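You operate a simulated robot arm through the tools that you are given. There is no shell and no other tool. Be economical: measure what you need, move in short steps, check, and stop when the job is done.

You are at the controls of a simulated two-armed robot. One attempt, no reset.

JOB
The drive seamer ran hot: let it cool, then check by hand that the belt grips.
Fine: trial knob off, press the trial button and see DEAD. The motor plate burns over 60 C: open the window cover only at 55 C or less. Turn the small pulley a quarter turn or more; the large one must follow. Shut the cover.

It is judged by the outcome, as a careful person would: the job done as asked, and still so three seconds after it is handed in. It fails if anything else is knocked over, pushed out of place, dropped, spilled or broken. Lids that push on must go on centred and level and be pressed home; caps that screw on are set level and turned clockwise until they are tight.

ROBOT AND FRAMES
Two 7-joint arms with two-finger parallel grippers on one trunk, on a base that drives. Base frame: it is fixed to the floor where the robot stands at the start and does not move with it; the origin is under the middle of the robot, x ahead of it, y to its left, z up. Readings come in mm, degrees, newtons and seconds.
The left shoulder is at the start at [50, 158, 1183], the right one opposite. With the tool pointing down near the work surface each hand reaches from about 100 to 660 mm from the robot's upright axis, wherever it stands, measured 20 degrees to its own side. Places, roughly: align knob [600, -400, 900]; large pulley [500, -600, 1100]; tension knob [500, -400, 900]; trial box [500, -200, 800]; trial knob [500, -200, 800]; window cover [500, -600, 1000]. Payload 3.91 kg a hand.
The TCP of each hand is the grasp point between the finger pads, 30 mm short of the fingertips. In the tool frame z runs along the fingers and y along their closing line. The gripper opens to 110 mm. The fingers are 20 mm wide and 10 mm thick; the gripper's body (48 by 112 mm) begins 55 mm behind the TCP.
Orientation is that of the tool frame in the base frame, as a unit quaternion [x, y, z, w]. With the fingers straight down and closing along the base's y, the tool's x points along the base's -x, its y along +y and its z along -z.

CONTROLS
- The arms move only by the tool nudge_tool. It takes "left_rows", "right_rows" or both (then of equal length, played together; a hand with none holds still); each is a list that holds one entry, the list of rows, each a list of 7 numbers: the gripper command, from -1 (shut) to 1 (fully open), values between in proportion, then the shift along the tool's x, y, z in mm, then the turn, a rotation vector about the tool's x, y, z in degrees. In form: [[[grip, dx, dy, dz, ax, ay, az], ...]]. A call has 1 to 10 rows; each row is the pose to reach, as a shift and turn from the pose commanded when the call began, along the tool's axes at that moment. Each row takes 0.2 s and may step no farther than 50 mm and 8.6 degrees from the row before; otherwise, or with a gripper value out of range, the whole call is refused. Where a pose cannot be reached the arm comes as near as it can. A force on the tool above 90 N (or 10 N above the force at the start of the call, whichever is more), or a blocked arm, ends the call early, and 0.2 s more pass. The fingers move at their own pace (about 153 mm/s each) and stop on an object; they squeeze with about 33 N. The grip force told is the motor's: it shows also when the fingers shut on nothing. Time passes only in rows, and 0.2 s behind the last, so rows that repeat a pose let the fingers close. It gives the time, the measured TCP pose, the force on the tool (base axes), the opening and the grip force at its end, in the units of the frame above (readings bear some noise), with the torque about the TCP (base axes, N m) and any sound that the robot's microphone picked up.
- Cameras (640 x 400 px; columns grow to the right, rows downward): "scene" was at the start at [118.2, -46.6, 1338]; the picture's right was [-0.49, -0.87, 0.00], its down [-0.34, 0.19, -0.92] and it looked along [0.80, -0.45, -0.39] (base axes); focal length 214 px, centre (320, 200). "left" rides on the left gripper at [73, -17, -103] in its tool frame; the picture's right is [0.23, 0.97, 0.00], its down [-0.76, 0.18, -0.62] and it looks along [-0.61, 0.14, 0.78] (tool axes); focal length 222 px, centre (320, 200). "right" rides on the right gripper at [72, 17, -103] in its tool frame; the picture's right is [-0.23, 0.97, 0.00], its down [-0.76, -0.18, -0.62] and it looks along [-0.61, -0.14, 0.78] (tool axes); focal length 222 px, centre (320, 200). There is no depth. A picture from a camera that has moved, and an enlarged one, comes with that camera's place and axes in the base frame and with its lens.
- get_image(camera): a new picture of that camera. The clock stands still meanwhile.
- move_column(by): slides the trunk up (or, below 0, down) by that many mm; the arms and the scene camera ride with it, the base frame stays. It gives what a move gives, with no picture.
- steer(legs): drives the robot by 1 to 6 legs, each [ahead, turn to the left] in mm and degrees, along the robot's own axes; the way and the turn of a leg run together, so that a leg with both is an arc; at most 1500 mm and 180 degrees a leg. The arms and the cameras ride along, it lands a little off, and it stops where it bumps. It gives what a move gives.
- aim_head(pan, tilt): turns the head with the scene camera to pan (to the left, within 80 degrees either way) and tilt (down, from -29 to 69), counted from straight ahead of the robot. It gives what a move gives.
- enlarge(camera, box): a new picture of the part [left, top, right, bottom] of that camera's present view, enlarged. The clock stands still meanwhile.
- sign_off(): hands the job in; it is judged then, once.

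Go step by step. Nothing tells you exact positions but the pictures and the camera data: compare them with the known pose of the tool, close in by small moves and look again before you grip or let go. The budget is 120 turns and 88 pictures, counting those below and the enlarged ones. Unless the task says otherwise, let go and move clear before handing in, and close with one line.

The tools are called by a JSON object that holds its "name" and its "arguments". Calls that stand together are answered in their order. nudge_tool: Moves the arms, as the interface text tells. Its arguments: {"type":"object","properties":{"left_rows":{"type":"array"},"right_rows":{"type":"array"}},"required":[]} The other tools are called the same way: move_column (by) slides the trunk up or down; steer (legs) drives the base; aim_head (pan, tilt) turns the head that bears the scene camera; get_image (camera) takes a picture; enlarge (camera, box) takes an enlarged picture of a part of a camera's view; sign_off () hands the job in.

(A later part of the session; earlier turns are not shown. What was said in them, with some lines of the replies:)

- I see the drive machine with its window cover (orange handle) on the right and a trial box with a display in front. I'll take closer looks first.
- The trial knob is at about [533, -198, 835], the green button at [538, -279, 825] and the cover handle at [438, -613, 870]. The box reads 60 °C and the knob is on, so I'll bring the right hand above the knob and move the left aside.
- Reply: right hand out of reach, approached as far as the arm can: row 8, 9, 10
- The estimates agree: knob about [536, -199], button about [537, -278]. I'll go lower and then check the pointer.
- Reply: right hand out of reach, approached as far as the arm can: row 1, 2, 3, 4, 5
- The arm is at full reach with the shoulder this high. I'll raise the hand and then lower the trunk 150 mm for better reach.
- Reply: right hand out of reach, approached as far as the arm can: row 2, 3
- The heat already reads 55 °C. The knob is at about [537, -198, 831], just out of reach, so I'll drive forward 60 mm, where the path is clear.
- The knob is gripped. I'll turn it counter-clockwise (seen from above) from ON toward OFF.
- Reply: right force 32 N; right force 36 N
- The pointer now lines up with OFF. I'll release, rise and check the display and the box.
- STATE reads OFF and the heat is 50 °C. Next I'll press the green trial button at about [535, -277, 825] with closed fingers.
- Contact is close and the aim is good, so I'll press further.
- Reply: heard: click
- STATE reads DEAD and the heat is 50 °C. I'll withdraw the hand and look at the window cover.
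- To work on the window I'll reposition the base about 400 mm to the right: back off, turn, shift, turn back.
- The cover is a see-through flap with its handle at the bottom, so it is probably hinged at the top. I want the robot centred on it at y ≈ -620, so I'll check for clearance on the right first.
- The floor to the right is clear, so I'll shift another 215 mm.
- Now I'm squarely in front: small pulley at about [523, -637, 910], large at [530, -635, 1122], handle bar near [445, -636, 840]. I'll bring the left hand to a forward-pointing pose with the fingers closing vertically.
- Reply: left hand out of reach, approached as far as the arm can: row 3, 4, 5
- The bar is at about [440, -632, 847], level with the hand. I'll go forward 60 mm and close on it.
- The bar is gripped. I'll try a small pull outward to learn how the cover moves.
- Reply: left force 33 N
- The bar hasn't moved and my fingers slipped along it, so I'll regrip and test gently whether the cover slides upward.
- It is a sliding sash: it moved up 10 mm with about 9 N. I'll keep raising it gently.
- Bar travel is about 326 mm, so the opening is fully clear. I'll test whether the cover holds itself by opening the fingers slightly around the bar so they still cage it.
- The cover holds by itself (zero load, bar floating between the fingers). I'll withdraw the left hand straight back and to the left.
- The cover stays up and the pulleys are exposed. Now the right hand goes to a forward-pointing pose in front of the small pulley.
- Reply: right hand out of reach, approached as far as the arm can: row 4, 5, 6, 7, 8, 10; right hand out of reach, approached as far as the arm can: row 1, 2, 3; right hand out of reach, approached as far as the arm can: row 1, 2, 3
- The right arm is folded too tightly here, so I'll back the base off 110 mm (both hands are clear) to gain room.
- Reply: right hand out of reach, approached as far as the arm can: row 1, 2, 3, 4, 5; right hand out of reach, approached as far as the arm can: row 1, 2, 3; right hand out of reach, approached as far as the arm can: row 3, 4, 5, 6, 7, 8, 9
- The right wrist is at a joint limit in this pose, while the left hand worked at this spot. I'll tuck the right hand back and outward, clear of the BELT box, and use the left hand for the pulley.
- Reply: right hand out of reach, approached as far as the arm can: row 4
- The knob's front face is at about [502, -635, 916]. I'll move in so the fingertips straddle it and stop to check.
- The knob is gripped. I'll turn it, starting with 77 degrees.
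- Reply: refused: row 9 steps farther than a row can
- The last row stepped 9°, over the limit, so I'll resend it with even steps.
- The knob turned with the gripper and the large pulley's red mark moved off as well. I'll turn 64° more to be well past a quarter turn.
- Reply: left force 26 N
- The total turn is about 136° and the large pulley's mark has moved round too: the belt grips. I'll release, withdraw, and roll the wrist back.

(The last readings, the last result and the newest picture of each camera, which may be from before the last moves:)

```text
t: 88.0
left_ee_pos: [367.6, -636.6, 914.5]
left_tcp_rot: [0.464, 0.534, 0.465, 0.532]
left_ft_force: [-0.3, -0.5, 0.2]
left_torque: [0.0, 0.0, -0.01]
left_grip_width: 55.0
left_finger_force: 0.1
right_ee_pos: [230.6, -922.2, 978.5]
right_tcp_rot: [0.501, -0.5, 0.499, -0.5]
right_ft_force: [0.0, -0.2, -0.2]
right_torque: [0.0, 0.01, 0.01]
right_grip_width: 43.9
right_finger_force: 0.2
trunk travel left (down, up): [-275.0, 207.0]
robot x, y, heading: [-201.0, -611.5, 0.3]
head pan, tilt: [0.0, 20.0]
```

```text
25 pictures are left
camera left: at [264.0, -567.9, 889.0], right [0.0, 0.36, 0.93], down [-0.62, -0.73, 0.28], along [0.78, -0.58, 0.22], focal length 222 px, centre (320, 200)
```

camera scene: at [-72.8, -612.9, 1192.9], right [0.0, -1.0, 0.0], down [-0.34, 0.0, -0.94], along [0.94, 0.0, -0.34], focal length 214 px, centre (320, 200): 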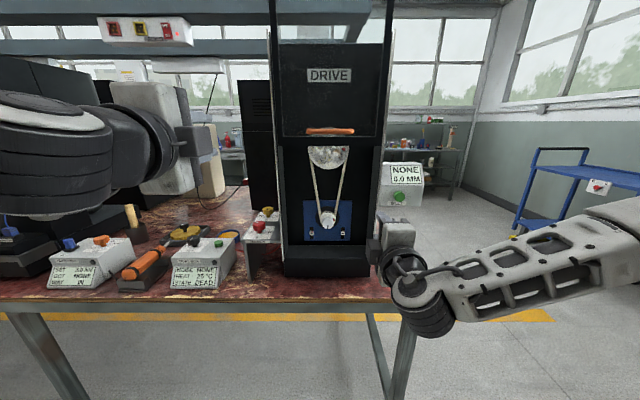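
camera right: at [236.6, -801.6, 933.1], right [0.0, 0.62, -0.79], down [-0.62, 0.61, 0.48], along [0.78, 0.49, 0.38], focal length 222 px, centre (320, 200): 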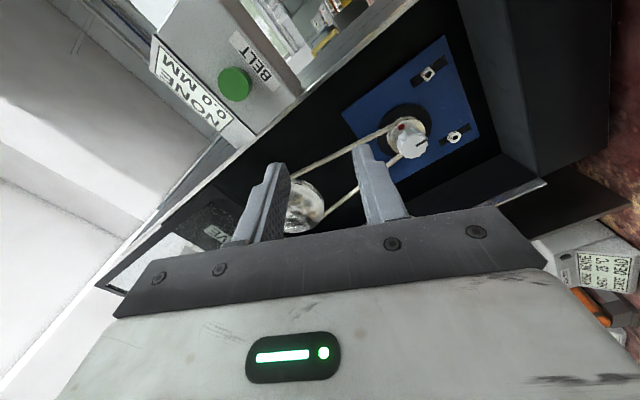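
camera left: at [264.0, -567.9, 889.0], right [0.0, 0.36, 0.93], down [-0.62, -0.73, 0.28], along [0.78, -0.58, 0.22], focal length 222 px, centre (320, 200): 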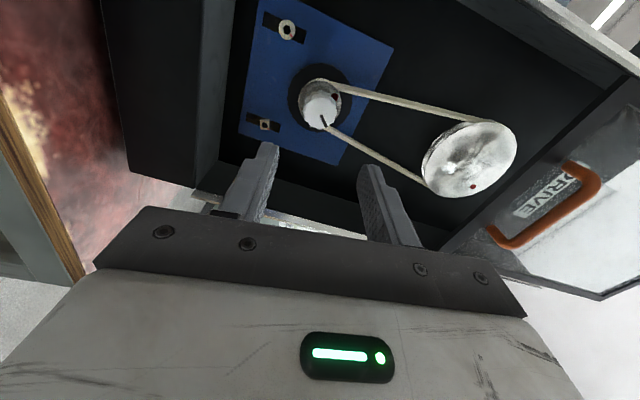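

{"name": "enlarge", "arguments": {"camera": "scene", "box": [290, 110, 370, 220]}}

{"name": "enlarge", "arguments": {"camera": "left", "box": [280, 60, 540, 220]}}

```text
3.64 times, centred on (330, 165) of scene
camera zoom: at [-72.9, -612.7, 1192.9], right [0.0, -1.0, 0.0], down [-0.34, 0.0, -0.94], along [0.94, 0.0, -0.34], focal length 780 px, centre (284, 327)
```

zoom: 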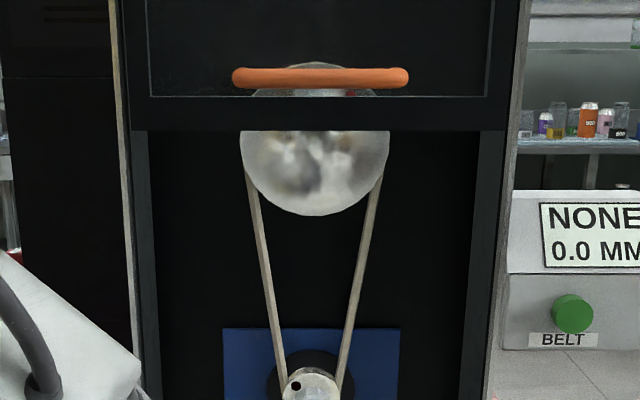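

```text
2.46 times, centred on (410, 140) of left
camera zoom: at [264.0, -567.9, 889.0], right [0.0, 0.36, 0.93], down [-0.62, -0.73, 0.28], along [0.78, -0.58, 0.22], focal length 547 px, centre (98, 348)
```

zoom: 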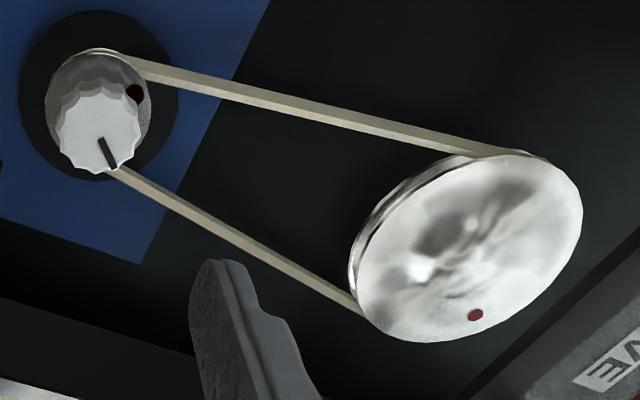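

The large pulley's mark moved about 58° for 136° on the small one, which matches the pulley ratio, so there was no slip. Now I'll bring the left hand back to the handle at z ≈ 1174.

{"name": "nudge_tool", "arguments": {"left_rows": [[[0, 0, 0, 0, 0, 0, 7.7]]]}}

{"name": "nudge_tool", "arguments": {"left_rows": [[[0, 0, 40, -10, 0, 0, 0], [0, 0, 80, -10, 0, 0, 0], [0, 0, 120, -10, 0, 0, 0], [0, 0, 160, -10, 0, 0, 0], [0, 0, 200, -10, 0, 0, 0], [0, 0, 235, -10, 0, 0, 0], [0, 0, 260, -10, 0, 0, 0]]]}}

{"name": "get_image", "arguments": {"camera": "left"}}

```text
t: 88.4
left_ee_pos: [367.2, -636.8, 914.7]
left_tcp_rot: [0.498, 0.502, 0.5, 0.5]
left_ft_force: [0.4, -0.5, 0.4]
left_torque: [-0.03, 0.0, -0.01]
left_grip_width: 55.2
left_finger_force: 0.0
right_ee_pos: [231.6, -920.2, 979.5]
right_tcp_rot: [0.501, -0.5, 0.499, -0.5]
right_ft_force: [-1.0, 0.4, 0.8]
right_torque: [0.03, -0.04, 0.01]
right_grip_width: 44.0
right_finger_force: 0.1
trunk travel left (down, up): [-275.0, 207.0]
robot x, y, heading: [-204.8, -612.9, 0.2]
head pan, tilt: [0.0, 20.0]
```

```text
t: 90.0
left_ee_pos: [357.0, -636.0, 1176.5]
left_tcp_rot: [0.498, 0.502, 0.5, 0.5]
left_ft_force: [0.1, 0.5, -0.2]
left_torque: [0.0, 0.0, 0.0]
left_grip_width: 55.1
left_finger_force: 0.2
right_ee_pos: [231.3, -919.9, 978.1]
right_tcp_rot: [0.501, -0.5, 0.499, -0.5]
right_ft_force: [-0.5, 0.0, 0.4]
right_torque: [-0.01, -0.02, 0.01]
right_grip_width: 44.0
right_finger_force: 0.1
trunk travel left (down, up): [-275.0, 207.0]
robot x, y, heading: [-202.4, -610.1, 0.5]
head pan, tilt: [0.0, 20.0]
```

```text
22 pictures are left
camera left: at [252.8, -564.0, 1160.1], right [0.0, 0.23, 0.97], down [-0.62, -0.76, 0.18], along [0.78, -0.6, 0.14], focal length 222 px, centre (320, 200)
```

left: 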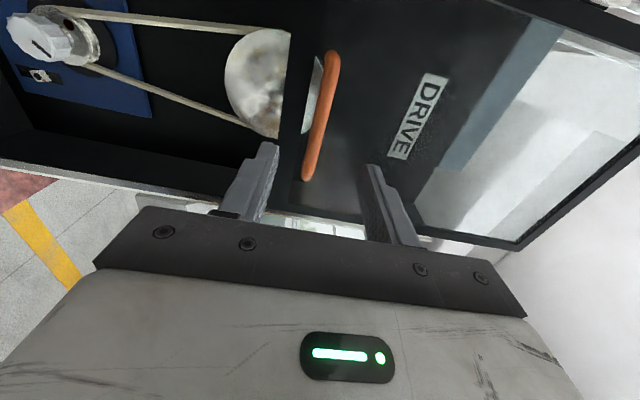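

{"name": "nudge_tool", "arguments": {"left_rows": [[[0, 0, 0, 40, 0, 0, 0], [0, 0, 0, 78, 0, 0, 0], [-1, 0, 0, 78, 0, 0, 0], [-1, 0, 0, 78, 0, 0, 0], [-1, 0, 0, 78, 0, 0, 0]]]}}

{"name": "nudge_tool", "arguments": {"left_rows": [[[-1, 0, -25, 0, 0, 0, 0], [-1, 0, -50, 0, 0, 0, 0], [-1, 0, -75, 0, 0, 0, 0], [-1, 0, -100, 0, 0, 0, 0], [-1, 0, -125, 0, 0, 0, 0], [-1, 0, -150, 0, 0, 0, 0], [-1, 0, -175, 0, 0, 0, 0], [-1, 0, -200, 0, 0, 0, 0]]]}}

```text
t: 91.2
left_ee_pos: [437.7, -634.8, 1174.7]
left_tcp_rot: [0.498, 0.504, 0.499, 0.499]
left_ft_force: [3.3, 0.5, -8.0]
left_torque: [0.22, 0.02, -0.24]
left_grip_width: 11.5
left_finger_force: 44.9
right_ee_pos: [232.8, -921.5, 976.6]
right_tcp_rot: [0.501, -0.5, 0.499, -0.5]
right_ft_force: [-1.5, -0.1, -0.4]
right_torque: [0.0, 0.03, -0.02]
right_grip_width: 43.8
right_finger_force: 0.0
trunk travel left (down, up): [-275.0, 207.0]
robot x, y, heading: [-205.1, -609.4, 0.2]
head pan, tilt: [0.0, 20.0]
```

```text
t: 93.0
left_ee_pos: [435.8, -634.3, 974.2]
left_tcp_rot: [0.498, 0.503, 0.499, 0.5]
left_ft_force: [7.5, 2.8, 0.9]
left_torque: [0.31, 0.01, -0.06]
left_grip_width: 11.4
left_finger_force: 45.1
right_ee_pos: [232.0, -920.3, 978.6]
right_tcp_rot: [0.501, -0.5, 0.5, -0.5]
right_ft_force: [1.0, -0.8, 0.4]
right_torque: [-0.01, 0.02, 0.01]
right_grip_width: 43.7
right_finger_force: 0.0
trunk travel left (down, up): [-275.0, 207.0]
robot x, y, heading: [-206.1, -613.3, 0.3]
head pan, tilt: [0.0, 20.0]
```

{"name": "nudge_tool", "arguments": {"left_rows": [[[-1, 0, -25, 0, 0, 0, 0], [-1, 0, -50, 0, 0, 0, 0], [-1, 0, -75, 0, 0, 0, 0], [-1, 0, -100, 0, 0, 0, 0], [-1, 0, -115, 0, 0, 0, 0], [-1, 0, -124, 0, 0, 0, 0], [-1, 0, -129, 0, 0, 0, 0], [-1, 0, -132, 0, 0, 0, 0], [-1, 0, -132, 0, 0, 0, 0]]]}}

{"name": "get_image", "arguments": {"camera": "left"}}

```text
t: 95.0
left_ee_pos: [435.9, -635.3, 844.6]
left_tcp_rot: [0.495, 0.504, 0.501, 0.5]
left_ft_force: [1.9, 19.3, 8.1]
left_torque: [0.3, -0.02, -0.96]
left_grip_width: 11.5
left_finger_force: 44.8
right_ee_pos: [232.3, -920.7, 978.6]
right_tcp_rot: [0.501, -0.499, 0.5, -0.5]
right_ft_force: [-0.5, -0.3, 0.3]
right_torque: [0.01, 0.03, -0.02]
right_grip_width: 44.1
right_finger_force: 0.1
trunk travel left (down, up): [-275.0, 207.0]
robot x, y, heading: [-203.3, -610.9, 0.2]
head pan, tilt: [0.0, 20.0]
```

```text
21 pictures are left
camera left: at [331.9, -563.8, 828.0], right [0.0, 0.23, 0.97], down [-0.62, -0.77, 0.18], along [0.79, -0.6, 0.15], focal length 222 px, centre (320, 200)
```

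left: 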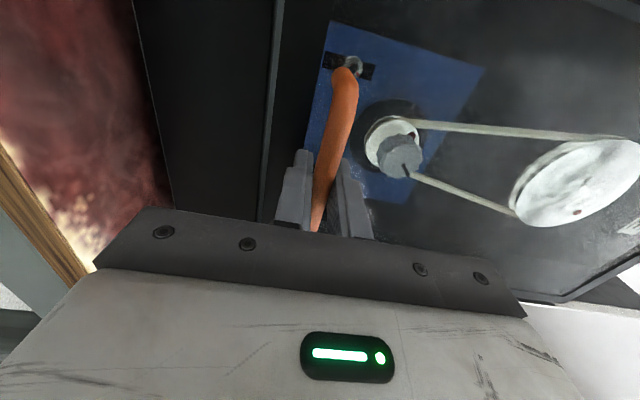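

That's nearly down. I'll press a little further to feel the stop.

{"name": "nudge_tool", "arguments": {"left_rows": [[[-1, 0, -2, 0, 0, 0, 0], [-1, 0, -4, 0, 0, 0, 0], [-1, 0, -6, 0, 0, 0, 0], [-1, 0, -6, 0, 0, 0, 0]]]}}

```text
t: 96.0
left_ee_pos: [435.4, -634.4, 844.5]
left_tcp_rot: [0.491, 0.503, 0.505, 0.501]
left_ft_force: [-1.1, 17.8, 24.9]
left_torque: [0.36, -0.03, -1.09]
left_grip_width: 11.6
left_finger_force: 44.5
right_ee_pos: [231.3, -920.0, 980.6]
right_tcp_rot: [0.501, -0.498, 0.501, -0.5]
right_ft_force: [-0.5, 0.3, -0.4]
right_torque: [0.01, 0.0, 0.01]
right_grip_width: 44.2
right_finger_force: 0.0
trunk travel left (down, up): [-275.0, 207.0]
robot x, y, heading: [-205.2, -608.1, -0.0]
head pan, tilt: [0.0, 20.0]
```

The cover is on its stop: the force rose and z didn't change. I'll release and withdraw.

{"name": "nudge_tool", "arguments": {"left_rows": [[[-1, 0, 2, 0, 0, 0, 0], [-0.3, 0, 4, 0, 0, 0, 0], [-0.3, 0, 4, 0, 0, 0, 0], [-0.3, 0, 4, -30, 0, 0, 0], [-0.3, 0, 4, -65, 0, 0, 0], [-0.3, 0, 50, -100, 0, 0, 0], [-0.3, 30, 95, -120, 0, 0, 0], [-0.3, 70, 120, -120, 0, 0, 0], [-0.3, 115, 140, -120, 0, 0, 0], [-0.3, 160, 160, -120, 0, 0, 0]]]}}

{"name": "get_image", "arguments": {"camera": "scene"}}

{"name": "enlarge", "arguments": {"camera": "scene", "box": [270, 110, 400, 290]}}

{"name": "enlarge", "arguments": {"camera": "scene", "box": [150, 190, 280, 300]}}

```text
refused: row 6 steps farther than a row can; nothing moved
```

```text
20 pictures are left
camera scene: at [-75.3, -611.2, 1193.4], right [0.0, -1.0, 0.0], down [-0.34, 0.0, -0.94], along [0.94, 0.0, -0.34], focal length 214 px, centre (320, 200)
```

scene: 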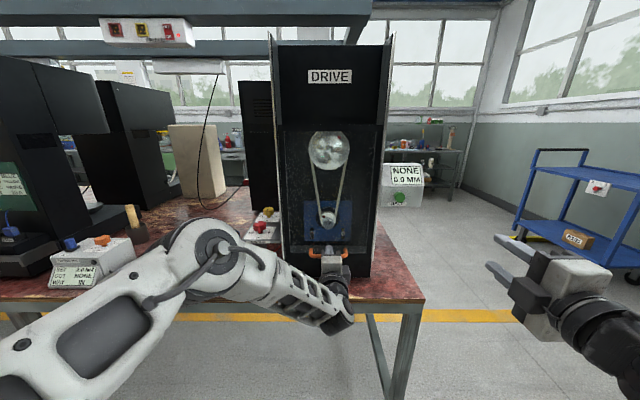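

```text
2.22 times, centred on (335, 200) of scene
camera zoom: at [-75.3, -611.2, 1193.4], right [0.0, -1.0, 0.0], down [-0.34, 0.0, -0.94], along [0.94, 0.0, -0.34], focal length 477 px, centre (287, 200)
```

zoom: 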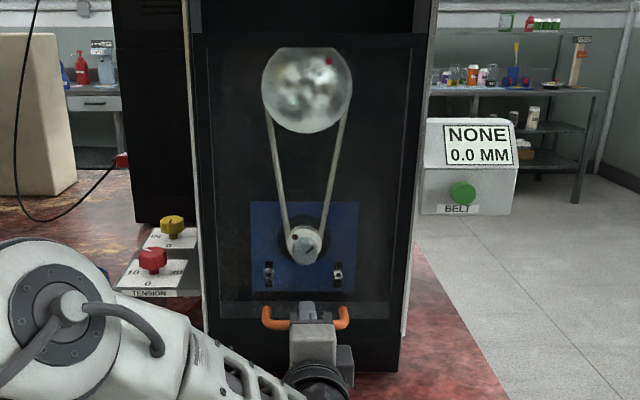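

```text
3.64 times, centred on (215, 245) of scene
camera zoom: at [-75.3, -611.2, 1193.4], right [0.0, -1.0, 0.0], down [-0.34, 0.0, -0.94], along [0.94, 0.0, -0.34], focal length 780 px, centre (702, 36)
```

zoom: 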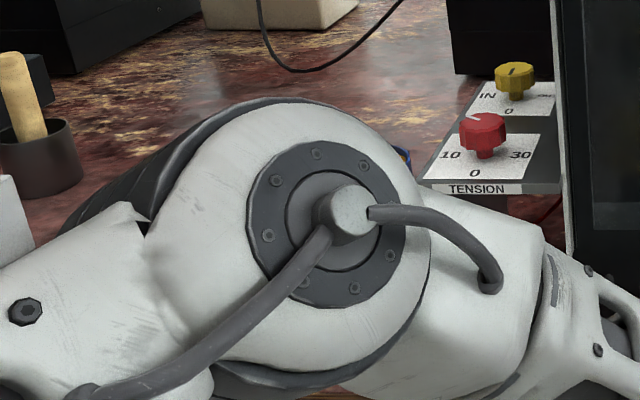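

{"name": "nudge_tool", "arguments": {"left_rows": [[[-1, 0, 3, 0, 0, 0, 0], [-0.2, 0, 4, 0, 0, 0, 0], [-0.2, 0, 4, 0, 0, 0, 0], [-0.2, 0, 4, -30, 0, 0, 0], [-0.2, 0, 4, -65, 0, 0, 0], [-0.2, 0, 30, -95, 0, 0, 0], [-0.2, 20, 60, -110, 0, 0, 0], [-0.2, 50, 90, -110, 0, 0, 0], [-0.2, 85, 120, -110, 0, 0, 0], [-0.2, 120, 150, -110, 0, 0, 0]]]}}

{"name": "nudge_tool", "arguments": {"left_rows": [[[-0.2, 30, 30, -10, 0, 0, 0], [-0.2, 60, 60, -20, 0, 0, 0], [-0.2, 90, 90, -30, 0, 0, 0], [-0.2, 120, 120, -30, 0, 0, 0]]]}}

{"name": "get_image", "arguments": {"camera": "scene"}}

{"name": "enlarge", "arguments": {"camera": "scene", "box": [150, 110, 400, 300]}}

```text
t: 98.2
left_ee_pos: [323.9, -515.7, 986.1]
left_tcp_rot: [0.498, 0.503, 0.499, 0.501]
left_ft_force: [0.3, 0.1, -0.6]
left_torque: [0.03, -0.03, 0.02]
left_grip_width: 44.0
left_finger_force: 0.1
right_ee_pos: [231.9, -920.8, 979.1]
right_tcp_rot: [-0.5, 0.5, -0.499, 0.501]
right_ft_force: [-0.4, 0.1, -0.1]
right_torque: [-0.03, -0.02, 0.0]
right_grip_width: 43.9
right_finger_force: 0.0
trunk travel left (down, up): [-275.0, 207.0]
robot x, y, heading: [-203.7, -613.4, 0.3]
head pan, tilt: [0.0, 20.0]
```

```text
t: 99.2
left_ee_pos: [292.3, -394.7, 1106.1]
left_tcp_rot: [0.498, 0.502, 0.499, 0.501]
left_ft_force: [-0.5, -0.7, 1.2]
left_torque: [-0.04, 0.01, -0.04]
left_grip_width: 44.3
left_finger_force: 0.1
left hand out of reach, approached as far as the arm can: row 2, 3
right_ee_pos: [231.8, -920.1, 978.6]
right_tcp_rot: [0.501, -0.498, 0.5, -0.5]
right_ft_force: [-1.0, -0.2, -0.2]
right_torque: [0.0, -0.03, -0.05]
right_grip_width: 43.8
right_finger_force: 0.0
trunk travel left (down, up): [-275.0, 207.0]
robot x, y, heading: [-202.7, -610.7, 0.1]
head pan, tilt: [0.0, 20.0]
```

```text
17 pictures are left
camera scene: at [-73.5, -611.6, 1193.1], right [0.0, -1.0, 0.0], down [-0.34, 0.0, -0.94], along [0.94, 0.0, -0.34], focal length 214 px, centre (320, 200)
```

scene: 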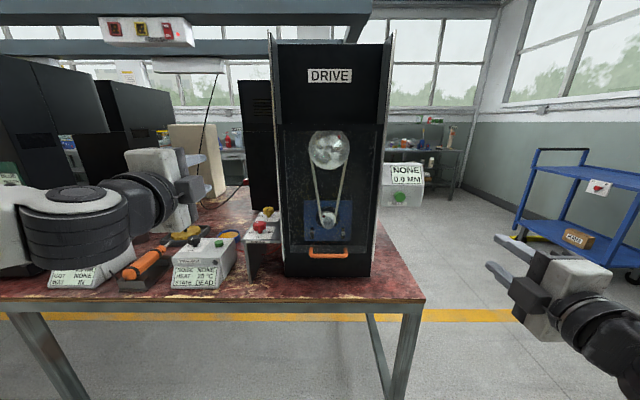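

```text
2.11 times, centred on (275, 205) of scene
camera zoom: at [-73.5, -611.6, 1193.1], right [0.0, -1.0, 0.0], down [-0.34, 0.0, -0.94], along [0.94, 0.0, -0.34], focal length 452 px, centre (415, 190)
```

zoom: 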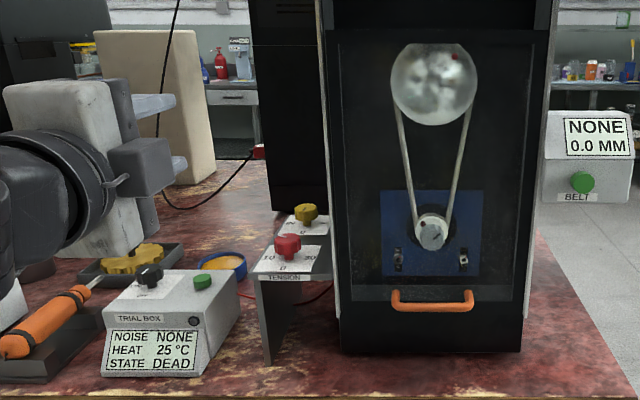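

The cover is shut, the trial knob is off, STATE reads DEAD, and nothing else is disturbed. Both hands are clear, so I'm handing in.

{"name": "sign_off", "arguments": {}}

```text
The job is handed in.
```

The belt grips: the small pulley turned about 136° by hand and the large one followed about 58°, as the pulley sizes predict. This was done with the trial knob off, DEAD confirmed and the heat at 25 °C, and the cover is shut again.
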